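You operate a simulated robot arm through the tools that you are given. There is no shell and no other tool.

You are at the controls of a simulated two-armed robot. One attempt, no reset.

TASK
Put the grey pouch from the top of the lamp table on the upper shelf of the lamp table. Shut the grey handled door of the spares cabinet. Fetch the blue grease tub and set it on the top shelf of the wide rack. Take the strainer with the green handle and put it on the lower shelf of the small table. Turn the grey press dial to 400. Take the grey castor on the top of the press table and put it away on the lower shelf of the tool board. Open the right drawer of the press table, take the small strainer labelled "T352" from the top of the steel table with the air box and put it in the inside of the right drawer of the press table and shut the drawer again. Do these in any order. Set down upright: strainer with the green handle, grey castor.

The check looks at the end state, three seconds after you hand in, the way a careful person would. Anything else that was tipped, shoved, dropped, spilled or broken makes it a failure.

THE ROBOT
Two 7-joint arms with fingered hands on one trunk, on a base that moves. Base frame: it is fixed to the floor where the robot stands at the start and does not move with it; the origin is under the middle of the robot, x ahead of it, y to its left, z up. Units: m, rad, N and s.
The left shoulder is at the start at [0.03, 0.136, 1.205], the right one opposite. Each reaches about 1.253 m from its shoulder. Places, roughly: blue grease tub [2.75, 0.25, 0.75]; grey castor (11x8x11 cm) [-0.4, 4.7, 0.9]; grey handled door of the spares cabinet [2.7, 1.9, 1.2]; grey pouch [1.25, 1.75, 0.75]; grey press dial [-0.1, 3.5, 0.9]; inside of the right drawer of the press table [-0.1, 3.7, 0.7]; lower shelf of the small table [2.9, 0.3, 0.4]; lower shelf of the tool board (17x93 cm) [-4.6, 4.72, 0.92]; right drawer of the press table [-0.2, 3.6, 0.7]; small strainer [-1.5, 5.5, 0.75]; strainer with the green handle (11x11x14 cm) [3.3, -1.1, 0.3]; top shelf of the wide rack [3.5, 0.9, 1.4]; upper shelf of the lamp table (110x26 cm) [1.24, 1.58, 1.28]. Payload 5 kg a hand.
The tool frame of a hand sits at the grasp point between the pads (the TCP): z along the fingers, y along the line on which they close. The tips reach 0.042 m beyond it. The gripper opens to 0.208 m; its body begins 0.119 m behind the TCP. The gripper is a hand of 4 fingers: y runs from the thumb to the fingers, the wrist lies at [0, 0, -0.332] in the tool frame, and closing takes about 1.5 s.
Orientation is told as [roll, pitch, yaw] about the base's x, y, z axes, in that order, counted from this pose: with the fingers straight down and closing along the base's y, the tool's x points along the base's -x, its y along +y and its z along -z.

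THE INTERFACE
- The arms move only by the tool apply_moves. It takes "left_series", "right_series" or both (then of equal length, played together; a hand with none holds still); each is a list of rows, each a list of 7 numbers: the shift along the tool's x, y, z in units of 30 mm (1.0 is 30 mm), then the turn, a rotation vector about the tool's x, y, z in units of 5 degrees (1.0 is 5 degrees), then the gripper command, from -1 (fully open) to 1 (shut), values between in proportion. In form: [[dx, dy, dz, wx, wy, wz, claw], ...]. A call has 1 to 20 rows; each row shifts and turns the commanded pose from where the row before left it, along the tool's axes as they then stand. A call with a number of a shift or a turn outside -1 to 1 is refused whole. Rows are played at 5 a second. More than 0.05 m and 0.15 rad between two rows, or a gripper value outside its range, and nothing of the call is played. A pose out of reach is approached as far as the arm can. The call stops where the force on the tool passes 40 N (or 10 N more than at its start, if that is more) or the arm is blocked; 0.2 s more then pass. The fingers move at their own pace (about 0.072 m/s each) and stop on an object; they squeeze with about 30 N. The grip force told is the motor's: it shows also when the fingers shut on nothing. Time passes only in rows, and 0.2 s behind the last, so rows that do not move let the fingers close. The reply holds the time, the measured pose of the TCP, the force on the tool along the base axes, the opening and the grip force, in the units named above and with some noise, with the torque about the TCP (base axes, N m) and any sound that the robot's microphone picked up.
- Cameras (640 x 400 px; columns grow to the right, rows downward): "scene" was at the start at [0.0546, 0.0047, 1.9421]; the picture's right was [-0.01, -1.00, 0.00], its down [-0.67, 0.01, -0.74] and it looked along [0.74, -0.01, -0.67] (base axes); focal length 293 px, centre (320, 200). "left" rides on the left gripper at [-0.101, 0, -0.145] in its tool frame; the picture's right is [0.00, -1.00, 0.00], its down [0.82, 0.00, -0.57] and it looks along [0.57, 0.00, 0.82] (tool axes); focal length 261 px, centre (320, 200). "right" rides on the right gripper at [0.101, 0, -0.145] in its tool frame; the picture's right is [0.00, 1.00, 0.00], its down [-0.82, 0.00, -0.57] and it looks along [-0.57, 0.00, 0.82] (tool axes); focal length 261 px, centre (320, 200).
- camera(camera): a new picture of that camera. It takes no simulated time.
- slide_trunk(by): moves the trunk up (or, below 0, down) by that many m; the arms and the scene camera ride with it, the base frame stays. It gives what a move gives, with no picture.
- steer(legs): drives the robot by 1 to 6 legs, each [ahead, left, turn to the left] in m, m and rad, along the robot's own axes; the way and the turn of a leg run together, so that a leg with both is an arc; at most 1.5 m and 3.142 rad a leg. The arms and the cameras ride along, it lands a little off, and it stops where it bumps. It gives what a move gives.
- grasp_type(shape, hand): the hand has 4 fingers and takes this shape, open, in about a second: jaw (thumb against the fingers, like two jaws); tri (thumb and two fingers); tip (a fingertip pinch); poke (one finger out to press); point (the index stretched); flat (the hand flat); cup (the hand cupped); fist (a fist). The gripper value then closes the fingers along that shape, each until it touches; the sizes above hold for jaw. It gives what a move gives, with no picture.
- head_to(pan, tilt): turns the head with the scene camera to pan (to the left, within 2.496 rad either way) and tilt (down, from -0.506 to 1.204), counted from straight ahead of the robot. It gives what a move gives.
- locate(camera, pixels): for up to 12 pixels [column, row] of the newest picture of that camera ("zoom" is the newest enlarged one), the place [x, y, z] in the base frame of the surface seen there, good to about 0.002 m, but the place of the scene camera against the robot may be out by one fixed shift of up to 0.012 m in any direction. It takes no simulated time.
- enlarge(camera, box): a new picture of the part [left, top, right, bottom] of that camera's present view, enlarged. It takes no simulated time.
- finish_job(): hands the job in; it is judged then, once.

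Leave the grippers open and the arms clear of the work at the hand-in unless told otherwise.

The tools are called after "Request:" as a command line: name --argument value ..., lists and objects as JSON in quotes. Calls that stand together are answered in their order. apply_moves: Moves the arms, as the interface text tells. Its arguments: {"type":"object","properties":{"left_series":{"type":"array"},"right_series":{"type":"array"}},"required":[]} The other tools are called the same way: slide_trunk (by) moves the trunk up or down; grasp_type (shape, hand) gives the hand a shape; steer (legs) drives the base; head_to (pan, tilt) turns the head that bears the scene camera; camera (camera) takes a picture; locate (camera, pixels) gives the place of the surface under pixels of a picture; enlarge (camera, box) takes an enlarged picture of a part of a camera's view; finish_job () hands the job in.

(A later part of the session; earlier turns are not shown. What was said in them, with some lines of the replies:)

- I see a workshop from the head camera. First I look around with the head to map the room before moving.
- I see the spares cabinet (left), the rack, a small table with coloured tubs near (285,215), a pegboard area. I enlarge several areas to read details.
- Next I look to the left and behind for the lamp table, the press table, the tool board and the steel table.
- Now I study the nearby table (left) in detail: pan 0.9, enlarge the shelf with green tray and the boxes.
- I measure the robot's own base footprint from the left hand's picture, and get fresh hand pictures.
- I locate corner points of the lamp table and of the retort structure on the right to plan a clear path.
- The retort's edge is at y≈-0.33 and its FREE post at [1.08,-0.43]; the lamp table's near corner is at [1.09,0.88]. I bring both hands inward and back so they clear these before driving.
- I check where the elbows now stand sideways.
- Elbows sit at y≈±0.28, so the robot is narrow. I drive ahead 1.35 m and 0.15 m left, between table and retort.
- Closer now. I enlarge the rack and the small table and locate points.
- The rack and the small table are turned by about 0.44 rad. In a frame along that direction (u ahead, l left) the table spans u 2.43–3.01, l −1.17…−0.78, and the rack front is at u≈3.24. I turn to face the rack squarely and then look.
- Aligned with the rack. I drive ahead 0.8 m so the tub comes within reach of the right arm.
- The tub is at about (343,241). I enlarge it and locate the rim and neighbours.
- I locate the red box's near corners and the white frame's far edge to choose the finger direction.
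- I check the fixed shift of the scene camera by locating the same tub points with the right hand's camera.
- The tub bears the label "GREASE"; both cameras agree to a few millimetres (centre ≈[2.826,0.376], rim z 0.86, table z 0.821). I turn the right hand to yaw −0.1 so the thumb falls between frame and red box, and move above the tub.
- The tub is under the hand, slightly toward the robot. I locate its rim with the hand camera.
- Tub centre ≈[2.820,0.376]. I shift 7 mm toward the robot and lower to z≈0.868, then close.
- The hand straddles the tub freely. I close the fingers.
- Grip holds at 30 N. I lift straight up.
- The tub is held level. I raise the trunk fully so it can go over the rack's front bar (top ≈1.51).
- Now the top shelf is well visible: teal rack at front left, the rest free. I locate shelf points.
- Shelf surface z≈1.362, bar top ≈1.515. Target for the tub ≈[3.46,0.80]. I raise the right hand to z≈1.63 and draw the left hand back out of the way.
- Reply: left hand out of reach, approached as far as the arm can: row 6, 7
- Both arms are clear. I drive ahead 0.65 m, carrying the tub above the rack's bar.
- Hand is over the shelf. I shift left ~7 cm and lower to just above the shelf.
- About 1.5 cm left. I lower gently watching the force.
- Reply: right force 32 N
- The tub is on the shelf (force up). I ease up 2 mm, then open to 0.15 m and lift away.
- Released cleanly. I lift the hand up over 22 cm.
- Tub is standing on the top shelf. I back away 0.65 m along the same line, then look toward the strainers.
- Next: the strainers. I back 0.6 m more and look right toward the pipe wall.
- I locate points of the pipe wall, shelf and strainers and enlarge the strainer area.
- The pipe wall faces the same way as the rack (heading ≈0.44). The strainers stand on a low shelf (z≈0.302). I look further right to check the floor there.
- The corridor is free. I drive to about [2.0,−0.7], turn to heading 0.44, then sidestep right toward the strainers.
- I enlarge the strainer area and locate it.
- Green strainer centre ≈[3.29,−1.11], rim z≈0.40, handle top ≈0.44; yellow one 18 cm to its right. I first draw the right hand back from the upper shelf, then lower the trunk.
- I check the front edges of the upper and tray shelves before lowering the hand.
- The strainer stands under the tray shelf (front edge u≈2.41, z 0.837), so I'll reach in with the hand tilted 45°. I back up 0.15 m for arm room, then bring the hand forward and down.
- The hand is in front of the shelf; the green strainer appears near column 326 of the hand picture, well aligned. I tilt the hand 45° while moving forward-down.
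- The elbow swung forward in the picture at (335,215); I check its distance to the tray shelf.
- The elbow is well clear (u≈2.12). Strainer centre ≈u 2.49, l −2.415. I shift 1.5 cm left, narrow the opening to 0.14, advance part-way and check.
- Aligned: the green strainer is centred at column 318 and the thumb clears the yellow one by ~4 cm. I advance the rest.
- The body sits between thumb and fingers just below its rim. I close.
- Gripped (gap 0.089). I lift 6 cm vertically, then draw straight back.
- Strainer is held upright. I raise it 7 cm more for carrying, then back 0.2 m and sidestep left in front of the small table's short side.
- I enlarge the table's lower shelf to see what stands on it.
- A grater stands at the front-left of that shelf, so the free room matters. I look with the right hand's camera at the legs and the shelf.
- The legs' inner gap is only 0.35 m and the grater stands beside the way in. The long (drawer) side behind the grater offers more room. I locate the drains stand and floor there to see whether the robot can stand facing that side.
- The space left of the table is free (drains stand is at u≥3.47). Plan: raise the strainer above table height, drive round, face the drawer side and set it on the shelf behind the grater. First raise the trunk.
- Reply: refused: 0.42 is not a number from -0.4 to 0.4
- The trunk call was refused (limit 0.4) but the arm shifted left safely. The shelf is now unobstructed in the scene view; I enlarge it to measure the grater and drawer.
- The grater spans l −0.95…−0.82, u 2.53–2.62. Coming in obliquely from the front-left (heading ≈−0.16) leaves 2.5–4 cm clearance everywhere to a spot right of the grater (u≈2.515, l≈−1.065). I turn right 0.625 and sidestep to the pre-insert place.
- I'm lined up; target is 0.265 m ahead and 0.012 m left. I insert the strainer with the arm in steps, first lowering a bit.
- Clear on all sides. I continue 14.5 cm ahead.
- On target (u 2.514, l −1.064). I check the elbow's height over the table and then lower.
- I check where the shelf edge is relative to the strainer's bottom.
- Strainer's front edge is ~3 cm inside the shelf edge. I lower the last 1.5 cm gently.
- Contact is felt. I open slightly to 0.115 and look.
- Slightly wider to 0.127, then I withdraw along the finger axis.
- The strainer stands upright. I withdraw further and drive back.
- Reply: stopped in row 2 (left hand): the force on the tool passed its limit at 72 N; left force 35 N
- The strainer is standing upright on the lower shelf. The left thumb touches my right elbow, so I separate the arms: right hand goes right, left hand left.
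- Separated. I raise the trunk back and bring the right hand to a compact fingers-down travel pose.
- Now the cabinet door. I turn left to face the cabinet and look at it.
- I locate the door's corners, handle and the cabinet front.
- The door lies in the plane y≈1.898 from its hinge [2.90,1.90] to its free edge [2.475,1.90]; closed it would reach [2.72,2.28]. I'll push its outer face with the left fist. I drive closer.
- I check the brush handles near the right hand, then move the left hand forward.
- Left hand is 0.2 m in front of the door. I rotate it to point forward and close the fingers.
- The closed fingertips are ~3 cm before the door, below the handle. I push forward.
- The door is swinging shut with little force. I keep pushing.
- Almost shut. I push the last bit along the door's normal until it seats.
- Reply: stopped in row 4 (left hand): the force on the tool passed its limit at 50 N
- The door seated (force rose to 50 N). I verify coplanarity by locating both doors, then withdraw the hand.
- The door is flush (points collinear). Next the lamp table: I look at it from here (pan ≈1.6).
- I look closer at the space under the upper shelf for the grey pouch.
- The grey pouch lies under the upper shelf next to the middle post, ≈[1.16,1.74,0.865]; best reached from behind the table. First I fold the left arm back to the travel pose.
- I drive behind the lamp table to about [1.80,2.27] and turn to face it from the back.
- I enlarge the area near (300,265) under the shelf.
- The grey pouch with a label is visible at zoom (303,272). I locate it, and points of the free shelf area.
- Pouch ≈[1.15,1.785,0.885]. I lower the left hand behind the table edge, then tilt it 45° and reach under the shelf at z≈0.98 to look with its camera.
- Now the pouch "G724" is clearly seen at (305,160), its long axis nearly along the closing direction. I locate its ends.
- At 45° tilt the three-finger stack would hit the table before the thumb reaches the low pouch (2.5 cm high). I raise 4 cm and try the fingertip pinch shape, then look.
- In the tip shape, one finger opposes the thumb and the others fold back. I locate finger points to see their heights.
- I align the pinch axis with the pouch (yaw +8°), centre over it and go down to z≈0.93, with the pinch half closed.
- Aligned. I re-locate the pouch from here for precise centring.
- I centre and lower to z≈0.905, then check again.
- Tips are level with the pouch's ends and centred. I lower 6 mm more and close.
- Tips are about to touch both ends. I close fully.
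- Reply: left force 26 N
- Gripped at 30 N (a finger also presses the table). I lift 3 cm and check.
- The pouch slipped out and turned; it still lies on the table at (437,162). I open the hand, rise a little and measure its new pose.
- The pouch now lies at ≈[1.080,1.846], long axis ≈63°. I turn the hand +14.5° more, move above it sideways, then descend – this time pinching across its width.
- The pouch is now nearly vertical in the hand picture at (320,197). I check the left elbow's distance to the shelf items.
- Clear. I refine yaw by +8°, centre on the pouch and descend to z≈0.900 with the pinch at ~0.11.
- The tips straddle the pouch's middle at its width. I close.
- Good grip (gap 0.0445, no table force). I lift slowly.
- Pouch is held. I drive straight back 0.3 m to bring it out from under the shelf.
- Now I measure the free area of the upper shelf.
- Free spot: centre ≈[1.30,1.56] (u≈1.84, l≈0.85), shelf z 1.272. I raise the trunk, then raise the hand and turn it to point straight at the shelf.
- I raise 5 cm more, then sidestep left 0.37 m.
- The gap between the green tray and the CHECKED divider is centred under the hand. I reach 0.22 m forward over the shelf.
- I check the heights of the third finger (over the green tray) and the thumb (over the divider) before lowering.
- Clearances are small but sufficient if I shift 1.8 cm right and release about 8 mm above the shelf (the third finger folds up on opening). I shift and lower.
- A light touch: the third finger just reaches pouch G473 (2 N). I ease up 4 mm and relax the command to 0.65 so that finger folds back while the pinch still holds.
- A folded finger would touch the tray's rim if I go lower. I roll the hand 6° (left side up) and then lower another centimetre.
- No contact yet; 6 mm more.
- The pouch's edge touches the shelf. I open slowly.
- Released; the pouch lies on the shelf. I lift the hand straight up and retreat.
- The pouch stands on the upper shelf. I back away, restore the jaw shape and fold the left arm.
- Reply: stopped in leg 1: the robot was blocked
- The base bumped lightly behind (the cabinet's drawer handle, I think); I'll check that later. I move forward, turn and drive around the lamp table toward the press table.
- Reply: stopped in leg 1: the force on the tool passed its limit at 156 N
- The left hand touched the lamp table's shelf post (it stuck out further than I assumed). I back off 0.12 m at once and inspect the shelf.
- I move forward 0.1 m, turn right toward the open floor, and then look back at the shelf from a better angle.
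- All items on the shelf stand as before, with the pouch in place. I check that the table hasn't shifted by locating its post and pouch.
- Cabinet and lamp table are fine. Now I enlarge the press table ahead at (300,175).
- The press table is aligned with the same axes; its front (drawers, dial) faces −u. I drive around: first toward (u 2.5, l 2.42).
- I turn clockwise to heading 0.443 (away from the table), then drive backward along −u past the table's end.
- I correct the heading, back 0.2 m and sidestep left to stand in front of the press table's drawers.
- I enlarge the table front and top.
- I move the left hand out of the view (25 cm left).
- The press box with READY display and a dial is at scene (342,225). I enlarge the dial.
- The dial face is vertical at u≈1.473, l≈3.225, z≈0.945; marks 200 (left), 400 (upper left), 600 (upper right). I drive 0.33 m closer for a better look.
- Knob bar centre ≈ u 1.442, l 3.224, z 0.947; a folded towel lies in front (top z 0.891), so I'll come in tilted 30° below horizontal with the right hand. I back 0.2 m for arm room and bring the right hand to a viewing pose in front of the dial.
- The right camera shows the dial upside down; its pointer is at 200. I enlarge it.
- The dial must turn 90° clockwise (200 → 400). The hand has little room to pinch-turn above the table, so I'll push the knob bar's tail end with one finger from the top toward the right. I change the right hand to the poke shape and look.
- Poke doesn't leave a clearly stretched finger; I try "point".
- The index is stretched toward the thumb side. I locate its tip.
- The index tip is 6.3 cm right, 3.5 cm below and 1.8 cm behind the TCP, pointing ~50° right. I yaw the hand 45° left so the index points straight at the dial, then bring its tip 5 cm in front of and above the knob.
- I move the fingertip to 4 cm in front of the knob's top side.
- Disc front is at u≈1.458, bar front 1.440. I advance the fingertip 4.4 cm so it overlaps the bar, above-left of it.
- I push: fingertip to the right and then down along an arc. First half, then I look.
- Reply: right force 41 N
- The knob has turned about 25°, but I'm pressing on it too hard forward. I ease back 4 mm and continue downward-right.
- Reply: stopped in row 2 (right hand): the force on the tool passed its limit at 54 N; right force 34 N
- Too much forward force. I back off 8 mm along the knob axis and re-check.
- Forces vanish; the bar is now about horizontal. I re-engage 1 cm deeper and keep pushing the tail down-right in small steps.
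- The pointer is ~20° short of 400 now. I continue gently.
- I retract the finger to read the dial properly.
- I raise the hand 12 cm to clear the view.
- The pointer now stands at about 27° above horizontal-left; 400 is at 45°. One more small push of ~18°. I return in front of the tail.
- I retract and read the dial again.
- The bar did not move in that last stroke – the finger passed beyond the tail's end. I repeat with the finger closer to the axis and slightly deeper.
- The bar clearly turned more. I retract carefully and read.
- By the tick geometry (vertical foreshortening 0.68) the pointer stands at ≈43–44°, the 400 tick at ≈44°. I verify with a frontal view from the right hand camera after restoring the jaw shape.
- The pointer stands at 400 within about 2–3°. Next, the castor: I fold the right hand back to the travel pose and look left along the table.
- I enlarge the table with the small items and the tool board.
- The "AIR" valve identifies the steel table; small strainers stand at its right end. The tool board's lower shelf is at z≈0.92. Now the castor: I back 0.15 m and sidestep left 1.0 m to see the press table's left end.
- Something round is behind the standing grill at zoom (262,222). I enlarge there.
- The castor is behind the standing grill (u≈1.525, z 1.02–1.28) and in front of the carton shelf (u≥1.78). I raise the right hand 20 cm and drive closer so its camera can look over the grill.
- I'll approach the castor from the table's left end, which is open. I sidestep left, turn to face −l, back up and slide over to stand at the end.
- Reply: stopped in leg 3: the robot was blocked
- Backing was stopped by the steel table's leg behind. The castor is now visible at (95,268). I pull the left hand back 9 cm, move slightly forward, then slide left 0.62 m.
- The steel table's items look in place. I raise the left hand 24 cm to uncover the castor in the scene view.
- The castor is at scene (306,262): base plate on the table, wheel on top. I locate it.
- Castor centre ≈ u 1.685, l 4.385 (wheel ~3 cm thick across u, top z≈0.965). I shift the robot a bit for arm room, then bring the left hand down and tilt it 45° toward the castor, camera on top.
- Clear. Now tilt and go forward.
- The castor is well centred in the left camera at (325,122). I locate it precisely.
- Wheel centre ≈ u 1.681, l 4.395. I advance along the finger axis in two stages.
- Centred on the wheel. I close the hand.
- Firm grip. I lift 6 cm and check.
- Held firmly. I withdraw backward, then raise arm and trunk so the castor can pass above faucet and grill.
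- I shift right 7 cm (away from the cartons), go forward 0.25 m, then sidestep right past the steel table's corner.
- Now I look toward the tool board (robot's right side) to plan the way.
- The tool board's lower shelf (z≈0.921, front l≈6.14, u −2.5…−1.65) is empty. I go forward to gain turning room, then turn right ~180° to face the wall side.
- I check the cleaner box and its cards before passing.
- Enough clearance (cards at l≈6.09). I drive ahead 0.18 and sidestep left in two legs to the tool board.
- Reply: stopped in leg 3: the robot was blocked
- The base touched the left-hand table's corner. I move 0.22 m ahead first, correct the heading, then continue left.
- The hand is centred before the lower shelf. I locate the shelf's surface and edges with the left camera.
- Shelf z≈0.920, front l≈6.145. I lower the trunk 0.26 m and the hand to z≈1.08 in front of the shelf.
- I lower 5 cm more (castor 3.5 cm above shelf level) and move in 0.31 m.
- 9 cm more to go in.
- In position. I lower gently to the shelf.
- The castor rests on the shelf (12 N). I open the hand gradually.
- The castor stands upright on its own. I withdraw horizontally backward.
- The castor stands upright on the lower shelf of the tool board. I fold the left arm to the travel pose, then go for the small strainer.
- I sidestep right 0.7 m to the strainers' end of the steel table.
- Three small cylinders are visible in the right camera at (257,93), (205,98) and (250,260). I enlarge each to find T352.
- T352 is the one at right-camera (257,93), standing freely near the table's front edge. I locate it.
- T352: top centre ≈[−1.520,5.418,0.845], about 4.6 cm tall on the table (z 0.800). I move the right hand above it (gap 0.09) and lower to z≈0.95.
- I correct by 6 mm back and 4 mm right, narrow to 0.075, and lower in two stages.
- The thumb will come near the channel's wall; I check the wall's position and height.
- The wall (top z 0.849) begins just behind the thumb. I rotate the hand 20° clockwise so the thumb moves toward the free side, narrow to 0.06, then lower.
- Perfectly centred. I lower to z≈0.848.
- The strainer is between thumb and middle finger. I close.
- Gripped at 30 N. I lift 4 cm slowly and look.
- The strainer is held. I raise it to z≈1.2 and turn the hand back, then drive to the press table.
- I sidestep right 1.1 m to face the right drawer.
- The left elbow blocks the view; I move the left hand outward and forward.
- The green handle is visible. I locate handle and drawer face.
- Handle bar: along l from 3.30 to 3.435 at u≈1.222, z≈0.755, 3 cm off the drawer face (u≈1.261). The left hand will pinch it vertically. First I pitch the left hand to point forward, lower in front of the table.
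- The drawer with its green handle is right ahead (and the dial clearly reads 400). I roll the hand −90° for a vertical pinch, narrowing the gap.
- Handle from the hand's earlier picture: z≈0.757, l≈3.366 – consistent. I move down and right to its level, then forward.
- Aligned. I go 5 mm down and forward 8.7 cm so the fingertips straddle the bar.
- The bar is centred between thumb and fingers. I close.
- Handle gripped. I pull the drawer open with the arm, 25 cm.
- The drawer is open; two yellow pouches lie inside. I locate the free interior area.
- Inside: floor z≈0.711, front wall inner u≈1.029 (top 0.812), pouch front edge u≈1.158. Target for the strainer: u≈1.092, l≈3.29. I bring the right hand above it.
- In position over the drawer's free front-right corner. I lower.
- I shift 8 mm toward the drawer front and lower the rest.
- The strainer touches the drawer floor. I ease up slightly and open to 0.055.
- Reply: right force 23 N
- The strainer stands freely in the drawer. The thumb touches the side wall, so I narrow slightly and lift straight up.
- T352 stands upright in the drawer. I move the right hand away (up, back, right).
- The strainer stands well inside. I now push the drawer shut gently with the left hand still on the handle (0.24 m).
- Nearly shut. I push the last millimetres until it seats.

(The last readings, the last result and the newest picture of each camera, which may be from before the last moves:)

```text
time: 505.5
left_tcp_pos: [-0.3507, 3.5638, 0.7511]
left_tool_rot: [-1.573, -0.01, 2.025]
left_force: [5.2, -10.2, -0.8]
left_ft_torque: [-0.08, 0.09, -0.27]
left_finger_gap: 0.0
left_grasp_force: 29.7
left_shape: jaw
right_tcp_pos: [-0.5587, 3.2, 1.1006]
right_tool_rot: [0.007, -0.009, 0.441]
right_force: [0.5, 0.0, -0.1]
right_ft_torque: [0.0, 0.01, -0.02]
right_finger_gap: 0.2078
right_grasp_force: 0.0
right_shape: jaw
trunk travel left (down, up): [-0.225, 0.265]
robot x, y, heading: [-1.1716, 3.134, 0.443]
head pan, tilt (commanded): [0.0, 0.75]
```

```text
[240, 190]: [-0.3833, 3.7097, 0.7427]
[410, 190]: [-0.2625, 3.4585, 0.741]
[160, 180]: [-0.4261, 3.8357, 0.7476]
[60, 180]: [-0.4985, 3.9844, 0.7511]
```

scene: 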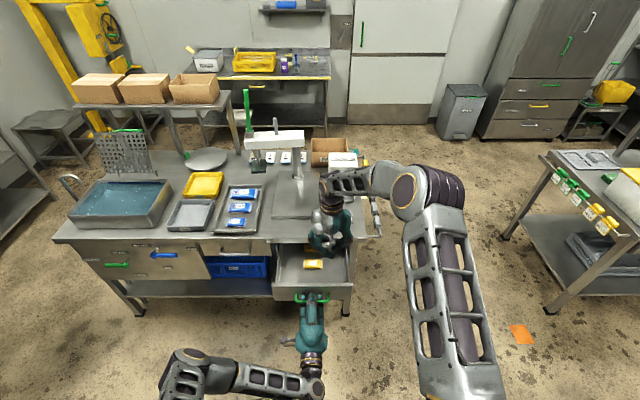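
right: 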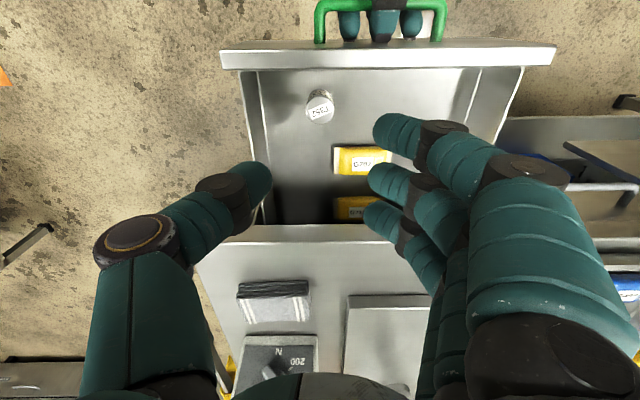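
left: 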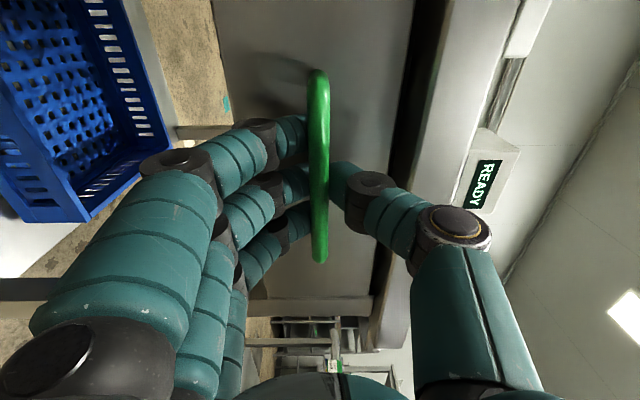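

Request:
apply_moves --left_series '[[0, 0, 0.12, 0, 0, 0, 1], [0, 0, 0.12, 0, 0, 0, 1], [0, 0, 0.12, 0, 0, 0, 1], [0, 0, 0, 0, 0, 0, 1]]'

Request:
enlarge --camera "scene" --box '[240, 190, 380, 320]'

Request:
locate --camera "zoom" --pixels '[[240, 190], [410, 190], [160, 180], [60, 180], [240, 180], [410, 180]]'

```text
time: 506.5
left_tcp_pos: [-0.3441, 3.5649, 0.7519]
left_tool_rot: [-1.574, -0.01, 2.026]
left_force: [-18.3, -6.2, 8.4]
left_ft_torque: [0.09, -0.02, 0.08]
left_finger_gap: 0.0005
left_grasp_force: 30.1
left_shape: jaw
right_tcp_pos: [-0.5601, 3.2013, 1.1043]
right_tool_rot: [0.007, -0.008, 0.442]
right_force: [0.6, 1.0, 0.4]
right_ft_torque: [-0.03, -0.02, 0.01]
right_finger_gap: 0.2078
right_grasp_force: 0.0
right_shape: jaw
trunk travel left (down, up): [-0.225, 0.265]
robot x, y, heading: [-1.1704, 3.1325, 0.437]
head pan, tilt (commanded): [0.0, 0.75]
stopped in row 4 (left hand): the force on the tool passed its limit at 41 N (the readings are from after the stop); the commanded pose is now the measured one
```

```text
3.08 times, centred on (310, 255) of scene
```

zoom: 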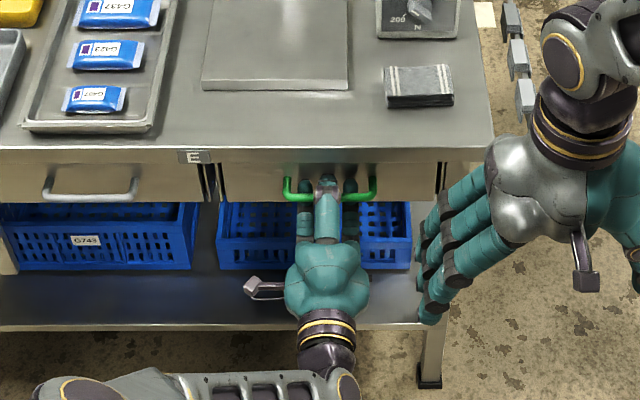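

```text
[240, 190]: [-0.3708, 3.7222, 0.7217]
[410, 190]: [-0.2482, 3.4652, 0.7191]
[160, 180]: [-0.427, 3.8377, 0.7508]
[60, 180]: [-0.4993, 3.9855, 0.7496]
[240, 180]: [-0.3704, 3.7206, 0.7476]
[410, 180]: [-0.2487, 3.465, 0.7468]
```

The drawer is shut: face back at u≈1.261 as originally. I open the fingers and withdraw straight back.

Request:
apply_moves --left_series '[[0, 0, 0, 0, 0, 0, 0.7], [0, 0, 0, 0, 0, 0, 0.4], [0, 0, 0, 0, 0, 0, 0.3], [0, 0, 0, 0, 0, 0, 0.3], [0, 0, 0, 0, 0, 0, 0.3]]'

Request:
apply_moves --left_series '[[0, 0, -0.5, 0, 0, 0, 0.3], [0, 0, -0.8, 0, 0, 0, 0.3], [0, 0, -0.9, 0, 0, 0, 0.3], [0, 0, -0.9, 0, 0, 0, 0.3], [0, 0, -0.9, 0, 0, 0, 0.3], [0, 0, -0.9, 0, 0, 0, 0.3], [0, 0, -0.9, 0, 0, 0, 0.3]]'

Request:
enlarge --camera "scene" --box '[240, 190, 380, 320]'

Request:
locate --camera "zoom" --pixels '[[240, 190], [410, 190], [240, 180], [410, 180]]'

```text
time: 507.8
left_tcp_pos: [-0.3464, 3.5612, 0.7482]
left_tool_rot: [-1.57, -0.009, 2.022]
left_force: [-18.2, -7.9, 2.1]
left_ft_torque: [-0.01, -0.24, -0.06]
left_finger_gap: 0.0711
left_grasp_force: 0.1
left_shape: jaw
right_tcp_pos: [-0.5588, 3.2007, 1.1018]
right_tool_rot: [0.006, -0.008, 0.44]
right_force: [-0.2, 0.3, 0.0]
right_ft_torque: [-0.04, 0.03, 0.03]
right_finger_gap: 0.2081
right_grasp_force: 0.0
right_shape: jaw
trunk travel left (down, up): [-0.225, 0.265]
robot x, y, heading: [-1.1714, 3.1313, 0.442]
head pan, tilt (commanded): [0.0, 0.75]
stopped in row 5 (left hand): the force on the tool passed its limit at 40 N (the readings are from after the stop); the commanded pose is now the measured one
```

```text
time: 509.4
left_tcp_pos: [-0.4991, 3.4884, 0.7487]
left_tool_rot: [-1.571, -0.008, 2.024]
left_force: [-0.3, -0.3, 0.1]
left_ft_torque: [-0.01, 0.05, -0.03]
left_finger_gap: 0.0726
left_grasp_force: 0.1
left_shape: jaw
right_tcp_pos: [-0.5598, 3.2014, 1.103]
right_tool_rot: [0.007, -0.008, 0.441]
right_force: [-1.0, -0.1, -0.6]
right_ft_torque: [0.0, -0.06, 0.01]
right_finger_gap: 0.208
right_grasp_force: 0.1
right_shape: jaw
trunk travel left (down, up): [-0.225, 0.265]
robot x, y, heading: [-1.1713, 3.1327, 0.443]
head pan, tilt (commanded): [0.0, 0.75]
```

```text
3.08 times, centred on (310, 255) of scene
```

zoom: 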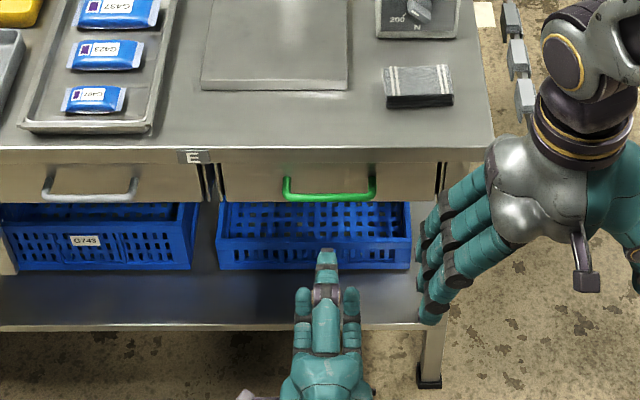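

```text
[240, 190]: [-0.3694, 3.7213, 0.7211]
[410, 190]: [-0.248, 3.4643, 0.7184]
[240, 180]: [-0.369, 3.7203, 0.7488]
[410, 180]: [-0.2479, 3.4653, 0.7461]
```

Drawer stays shut. I check the dial once more.

Request:
enlarge --camera "scene" --box '[320, 150, 365, 215]'

Request:
apply_moves --left_series '[[0, 0, -0.8, 0, 0, 0, -1], [0, 0, -0.8, 0, 0, 0, -1], [0, -0.9, 0, 0, 0, 0, -1], [0, -0.9, 0, 0, 0, 0, -1], [0, -0.9, 0, 0, 0, 0, -1], [0, -0.9, 0, 0, 0, 0, -1], [0, -0.9, 0, 0, 0, 0, -1], [0, -0.9, 0, 0, 0, 0, -1]]'

Request:
camera --camera "scene"

```text
6.15 times, centred on (342, 182) of scene
```

zoom: 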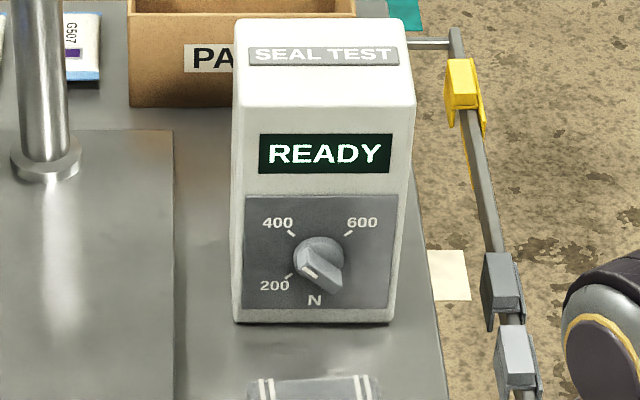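

```text
time: 511.2
left_tcp_pos: [-0.5423, 3.4648, 0.9118]
left_tool_rot: [-1.568, -0.009, 2.024]
left_force: [0.3, -0.3, -0.7]
left_ft_torque: [0.01, 0.02, 0.0]
left_finger_gap: 0.2081
left_grasp_force: 0.0
left_shape: jaw
right_tcp_pos: [-0.5598, 3.2012, 1.102]
right_tool_rot: [0.007, -0.01, 0.441]
right_force: [0.5, -0.2, 1.0]
right_ft_torque: [0.0, -0.01, 0.0]
right_finger_gap: 0.2078
right_grasp_force: 0.1
right_shape: jaw
trunk travel left (down, up): [-0.225, 0.265]
robot x, y, heading: [-1.1742, 3.133, 0.445]
head pan, tilt (commanded): [0.0, 0.75]
```

```text
taken
```

scene: 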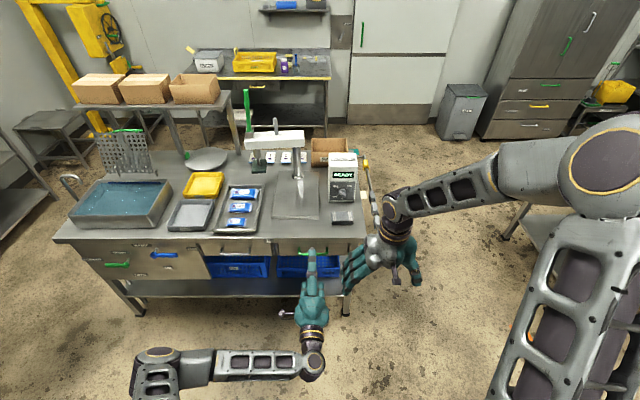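

The dial points to 400. I back away from the table 0.4 m so the arms are clear.

Request:
steer --legs '[[-0.4, 0, 0]]'

Request:
head_to --pan 1.3 --tilt 0.45

Request:
camera --camera "scene"

Request:
head_to --pan 0.0 --tilt 0.55

Request:
camera --camera "scene"

```text
time: 513.7
left_tcp_pos: [-0.9021, 3.2927, 0.9117]
left_tool_rot: [-1.57, -0.009, 2.024]
left_force: [-1.1, -1.5, 0.1]
left_ft_torque: [-0.01, 0.03, 0.01]
left_finger_gap: 0.2078
left_grasp_force: 0.1
left_shape: jaw
right_tcp_pos: [-0.9181, 3.0294, 1.1039]
right_tool_rot: [0.007, -0.008, 0.441]
right_force: [-0.7, -0.5, 0.2]
right_ft_torque: [0.05, -0.1, 0.0]
right_finger_gap: 0.2078
right_grasp_force: 0.0
right_shape: jaw
trunk travel left (down, up): [-0.225, 0.265]
robot x, y, heading: [-1.5287, 2.9629, 0.446]
head pan, tilt (commanded): [0.0, 0.75]
```

```text
time: 515.1
left_tcp_pos: [-0.9008, 3.2945, 0.9114]
left_tool_rot: [-1.571, -0.008, 2.022]
left_force: [0.4, -1.1, 0.4]
left_ft_torque: [-0.04, 0.0, 0.04]
left_finger_gap: 0.2078
left_grasp_force: 0.0
left_shape: jaw
right_tcp_pos: [-0.9179, 3.0296, 1.1033]
right_tool_rot: [0.008, -0.01, 0.439]
right_force: [-0.8, -0.8, 0.2]
right_ft_torque: [-0.01, 0.01, 0.02]
right_finger_gap: 0.208
right_grasp_force: 0.1
right_shape: jaw
trunk travel left (down, up): [-0.225, 0.265]
robot x, y, heading: [-1.5281, 2.9607, 0.442]
head pan, tilt (commanded): [1.3, 0.45]
```

```text
taken
```

scene: 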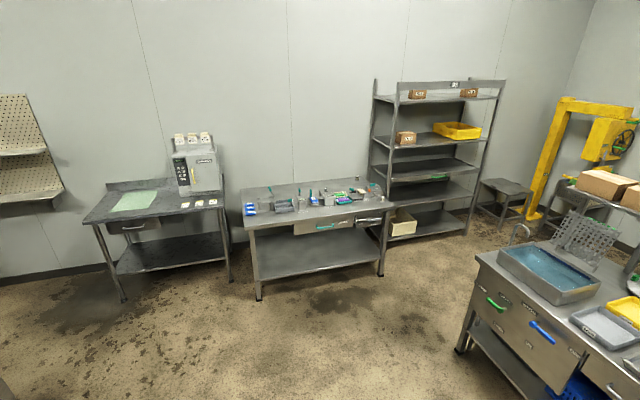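

```text
time: 516.6
left_tcp_pos: [-0.9004, 3.2928, 0.9114]
left_tool_rot: [-1.572, -0.008, 2.022]
left_force: [-0.3, 0.0, 0.1]
left_ft_torque: [-0.02, -0.02, 0.0]
left_finger_gap: 0.2079
left_grasp_force: 0.1
left_shape: jaw
right_tcp_pos: [-0.9177, 3.0301, 1.1032]
right_tool_rot: [0.008, -0.008, 0.441]
right_force: [0.1, 0.1, 0.1]
right_ft_torque: [-0.01, 0.0, -0.01]
right_finger_gap: 0.2075
right_grasp_force: 0.1
right_shape: jaw
trunk travel left (down, up): [-0.225, 0.265]
robot x, y, heading: [-1.5252, 2.9634, 0.44]
head pan, tilt (commanded): [0.0, 0.55]
```

```text
taken
```

scene: 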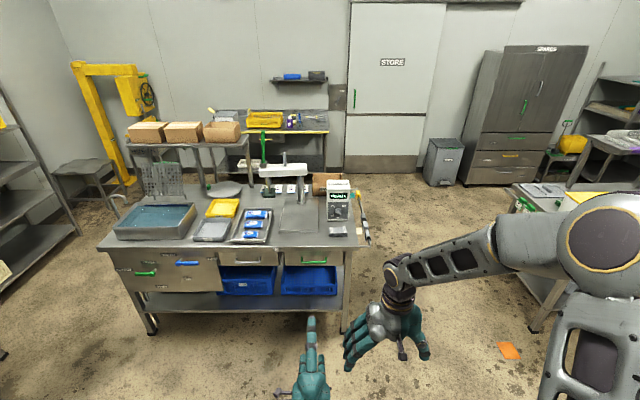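

I make final checks: steel table strainers, tool board, cabinet, and lamp shelf by enlarging.

Request:
head_to --pan 1.5 --tilt 0.4

Request:
enlarge --camera "scene" --box '[20, 80, 180, 240]'

Request:
enlarge --camera "scene" --box '[300, 150, 480, 260]'

Request:
head_to --pan -0.6 --tilt 0.35

Request:
camera --camera "scene"

Request:
enlarge --camera "scene" --box '[120, 100, 420, 300]'

```text
time: 518.2
left_tcp_pos: [-0.9011, 3.293, 0.9121]
left_tool_rot: [-1.572, -0.007, 2.021]
left_force: [0.2, -0.6, -0.5]
left_ft_torque: [-0.02, 0.01, 0.01]
left_finger_gap: 0.208
left_grasp_force: 0.0
left_shape: jaw
right_tcp_pos: [-0.9176, 3.0296, 1.1029]
right_tool_rot: [0.007, -0.008, 0.44]
right_force: [0.7, 0.3, 0.6]
right_ft_torque: [0.0, -0.02, 0.0]
right_finger_gap: 0.2078
right_grasp_force: 0.0
right_shape: jaw
trunk travel left (down, up): [-0.225, 0.265]
robot x, y, heading: [-1.5287, 2.9624, 0.446]
head pan, tilt (commanded): [1.499, 0.4]
```

```text
2.50 times, centred on (100, 160) of scene
```

zoom: 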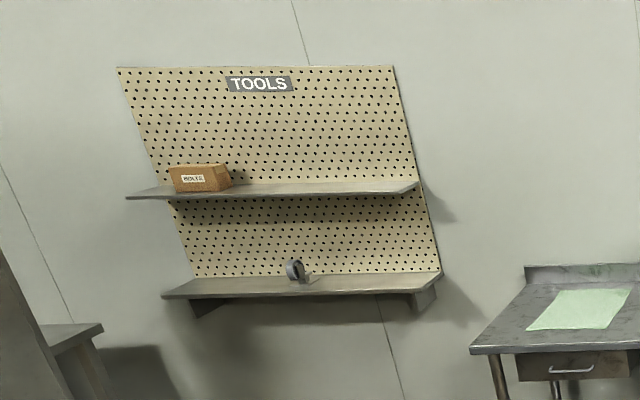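

```text
3.56 times, centred on (390, 205) of scene
```

zoom: 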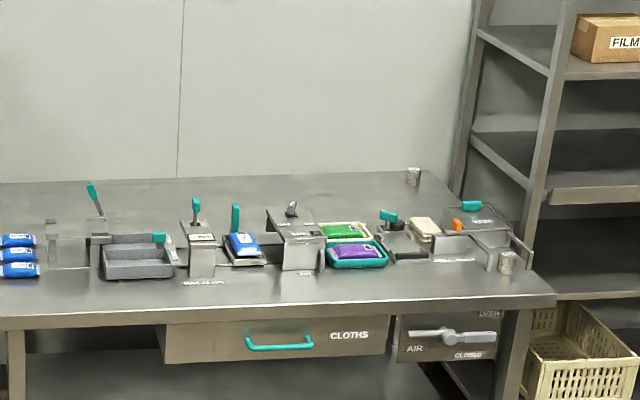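

```text
time: 520.2
left_tcp_pos: [-0.9007, 3.294, 0.9119]
left_tool_rot: [-1.571, -0.01, 2.023]
left_force: [-0.2, 0.3, -0.5]
left_ft_torque: [0.0, 0.01, -0.04]
left_finger_gap: 0.2078
left_grasp_force: 0.1
left_shape: jaw
right_tcp_pos: [-0.9183, 3.0298, 1.1017]
right_tool_rot: [0.007, -0.008, 0.438]
right_force: [0.6, 0.4, -0.2]
right_ft_torque: [0.03, 0.0, 0.02]
right_finger_gap: 0.2078
right_grasp_force: 0.1
right_shape: jaw
trunk travel left (down, up): [-0.225, 0.265]
robot x, y, heading: [-1.5308, 2.9626, 0.441]
head pan, tilt (commanded): [-0.6, 0.351]
```

```text
taken
```

scene: 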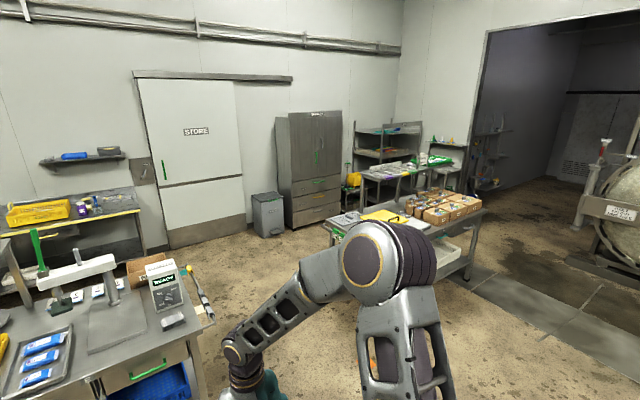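

```text
2.00 times, centred on (270, 200) of scene
```

zoom: 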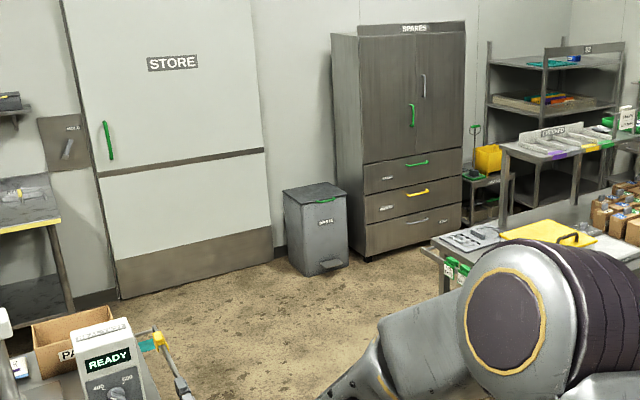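

All results check out: castor on the tool board's lower shelf, the other strainers still standing, cabinet shut, tub on the rack, pouch on the lamp shelf, drawer shut, dial at 400. Grippers are open and the arms clear. I hand the job in.

Request:
finish_job

```text
The job is handed in.
```

I did all seven tasks and handed the job in. I last saw the green-handled strainer just after I set it down. The others I checked from the robot's cameras at or near the end.

| Task | End state |
|---|---|
| Grey pouch | On the lamp table's upper shelf, between the green tray and the CHECKED divider |
| Spares cabinet door | Shut, flush with the other door |
| Blue grease tub | On the top shelf of the wide rack |
| Strainer with the green handle | Upright on the lower shelf of the small table, right of the grater |
| Press dial | Turned from 200 to 400; the pointer sits about 2–3° short of the mark |
| Grey castor | Upright on the lower shelf of the tool board |
| Small strainer T352 | Standing in the right drawer of the press table; drawer shut |

A few things did not go smoothly:

- **Lamp table:** the left hand hit the middle shelf post while I was driving (156 N). Everything on the shelf was still in place afterwards, and the table showed no measurable shift.
- **Pouch:** it slipped out on the first grip and I picked it up again. Later a finger touched pouch G473 in the green tray with about 2 N; the tray looked the same afterwards.
- **Base bumps:** the base touched something behind it at the cabinet (probably a drawer handle), a leg of the steel table, and the corner of the table opposite the tool board. The cabinet and the steel table looked fine at the end. I did not check the third table again.

The grippers are open, and the robot stands back from the press table with its arms clear.
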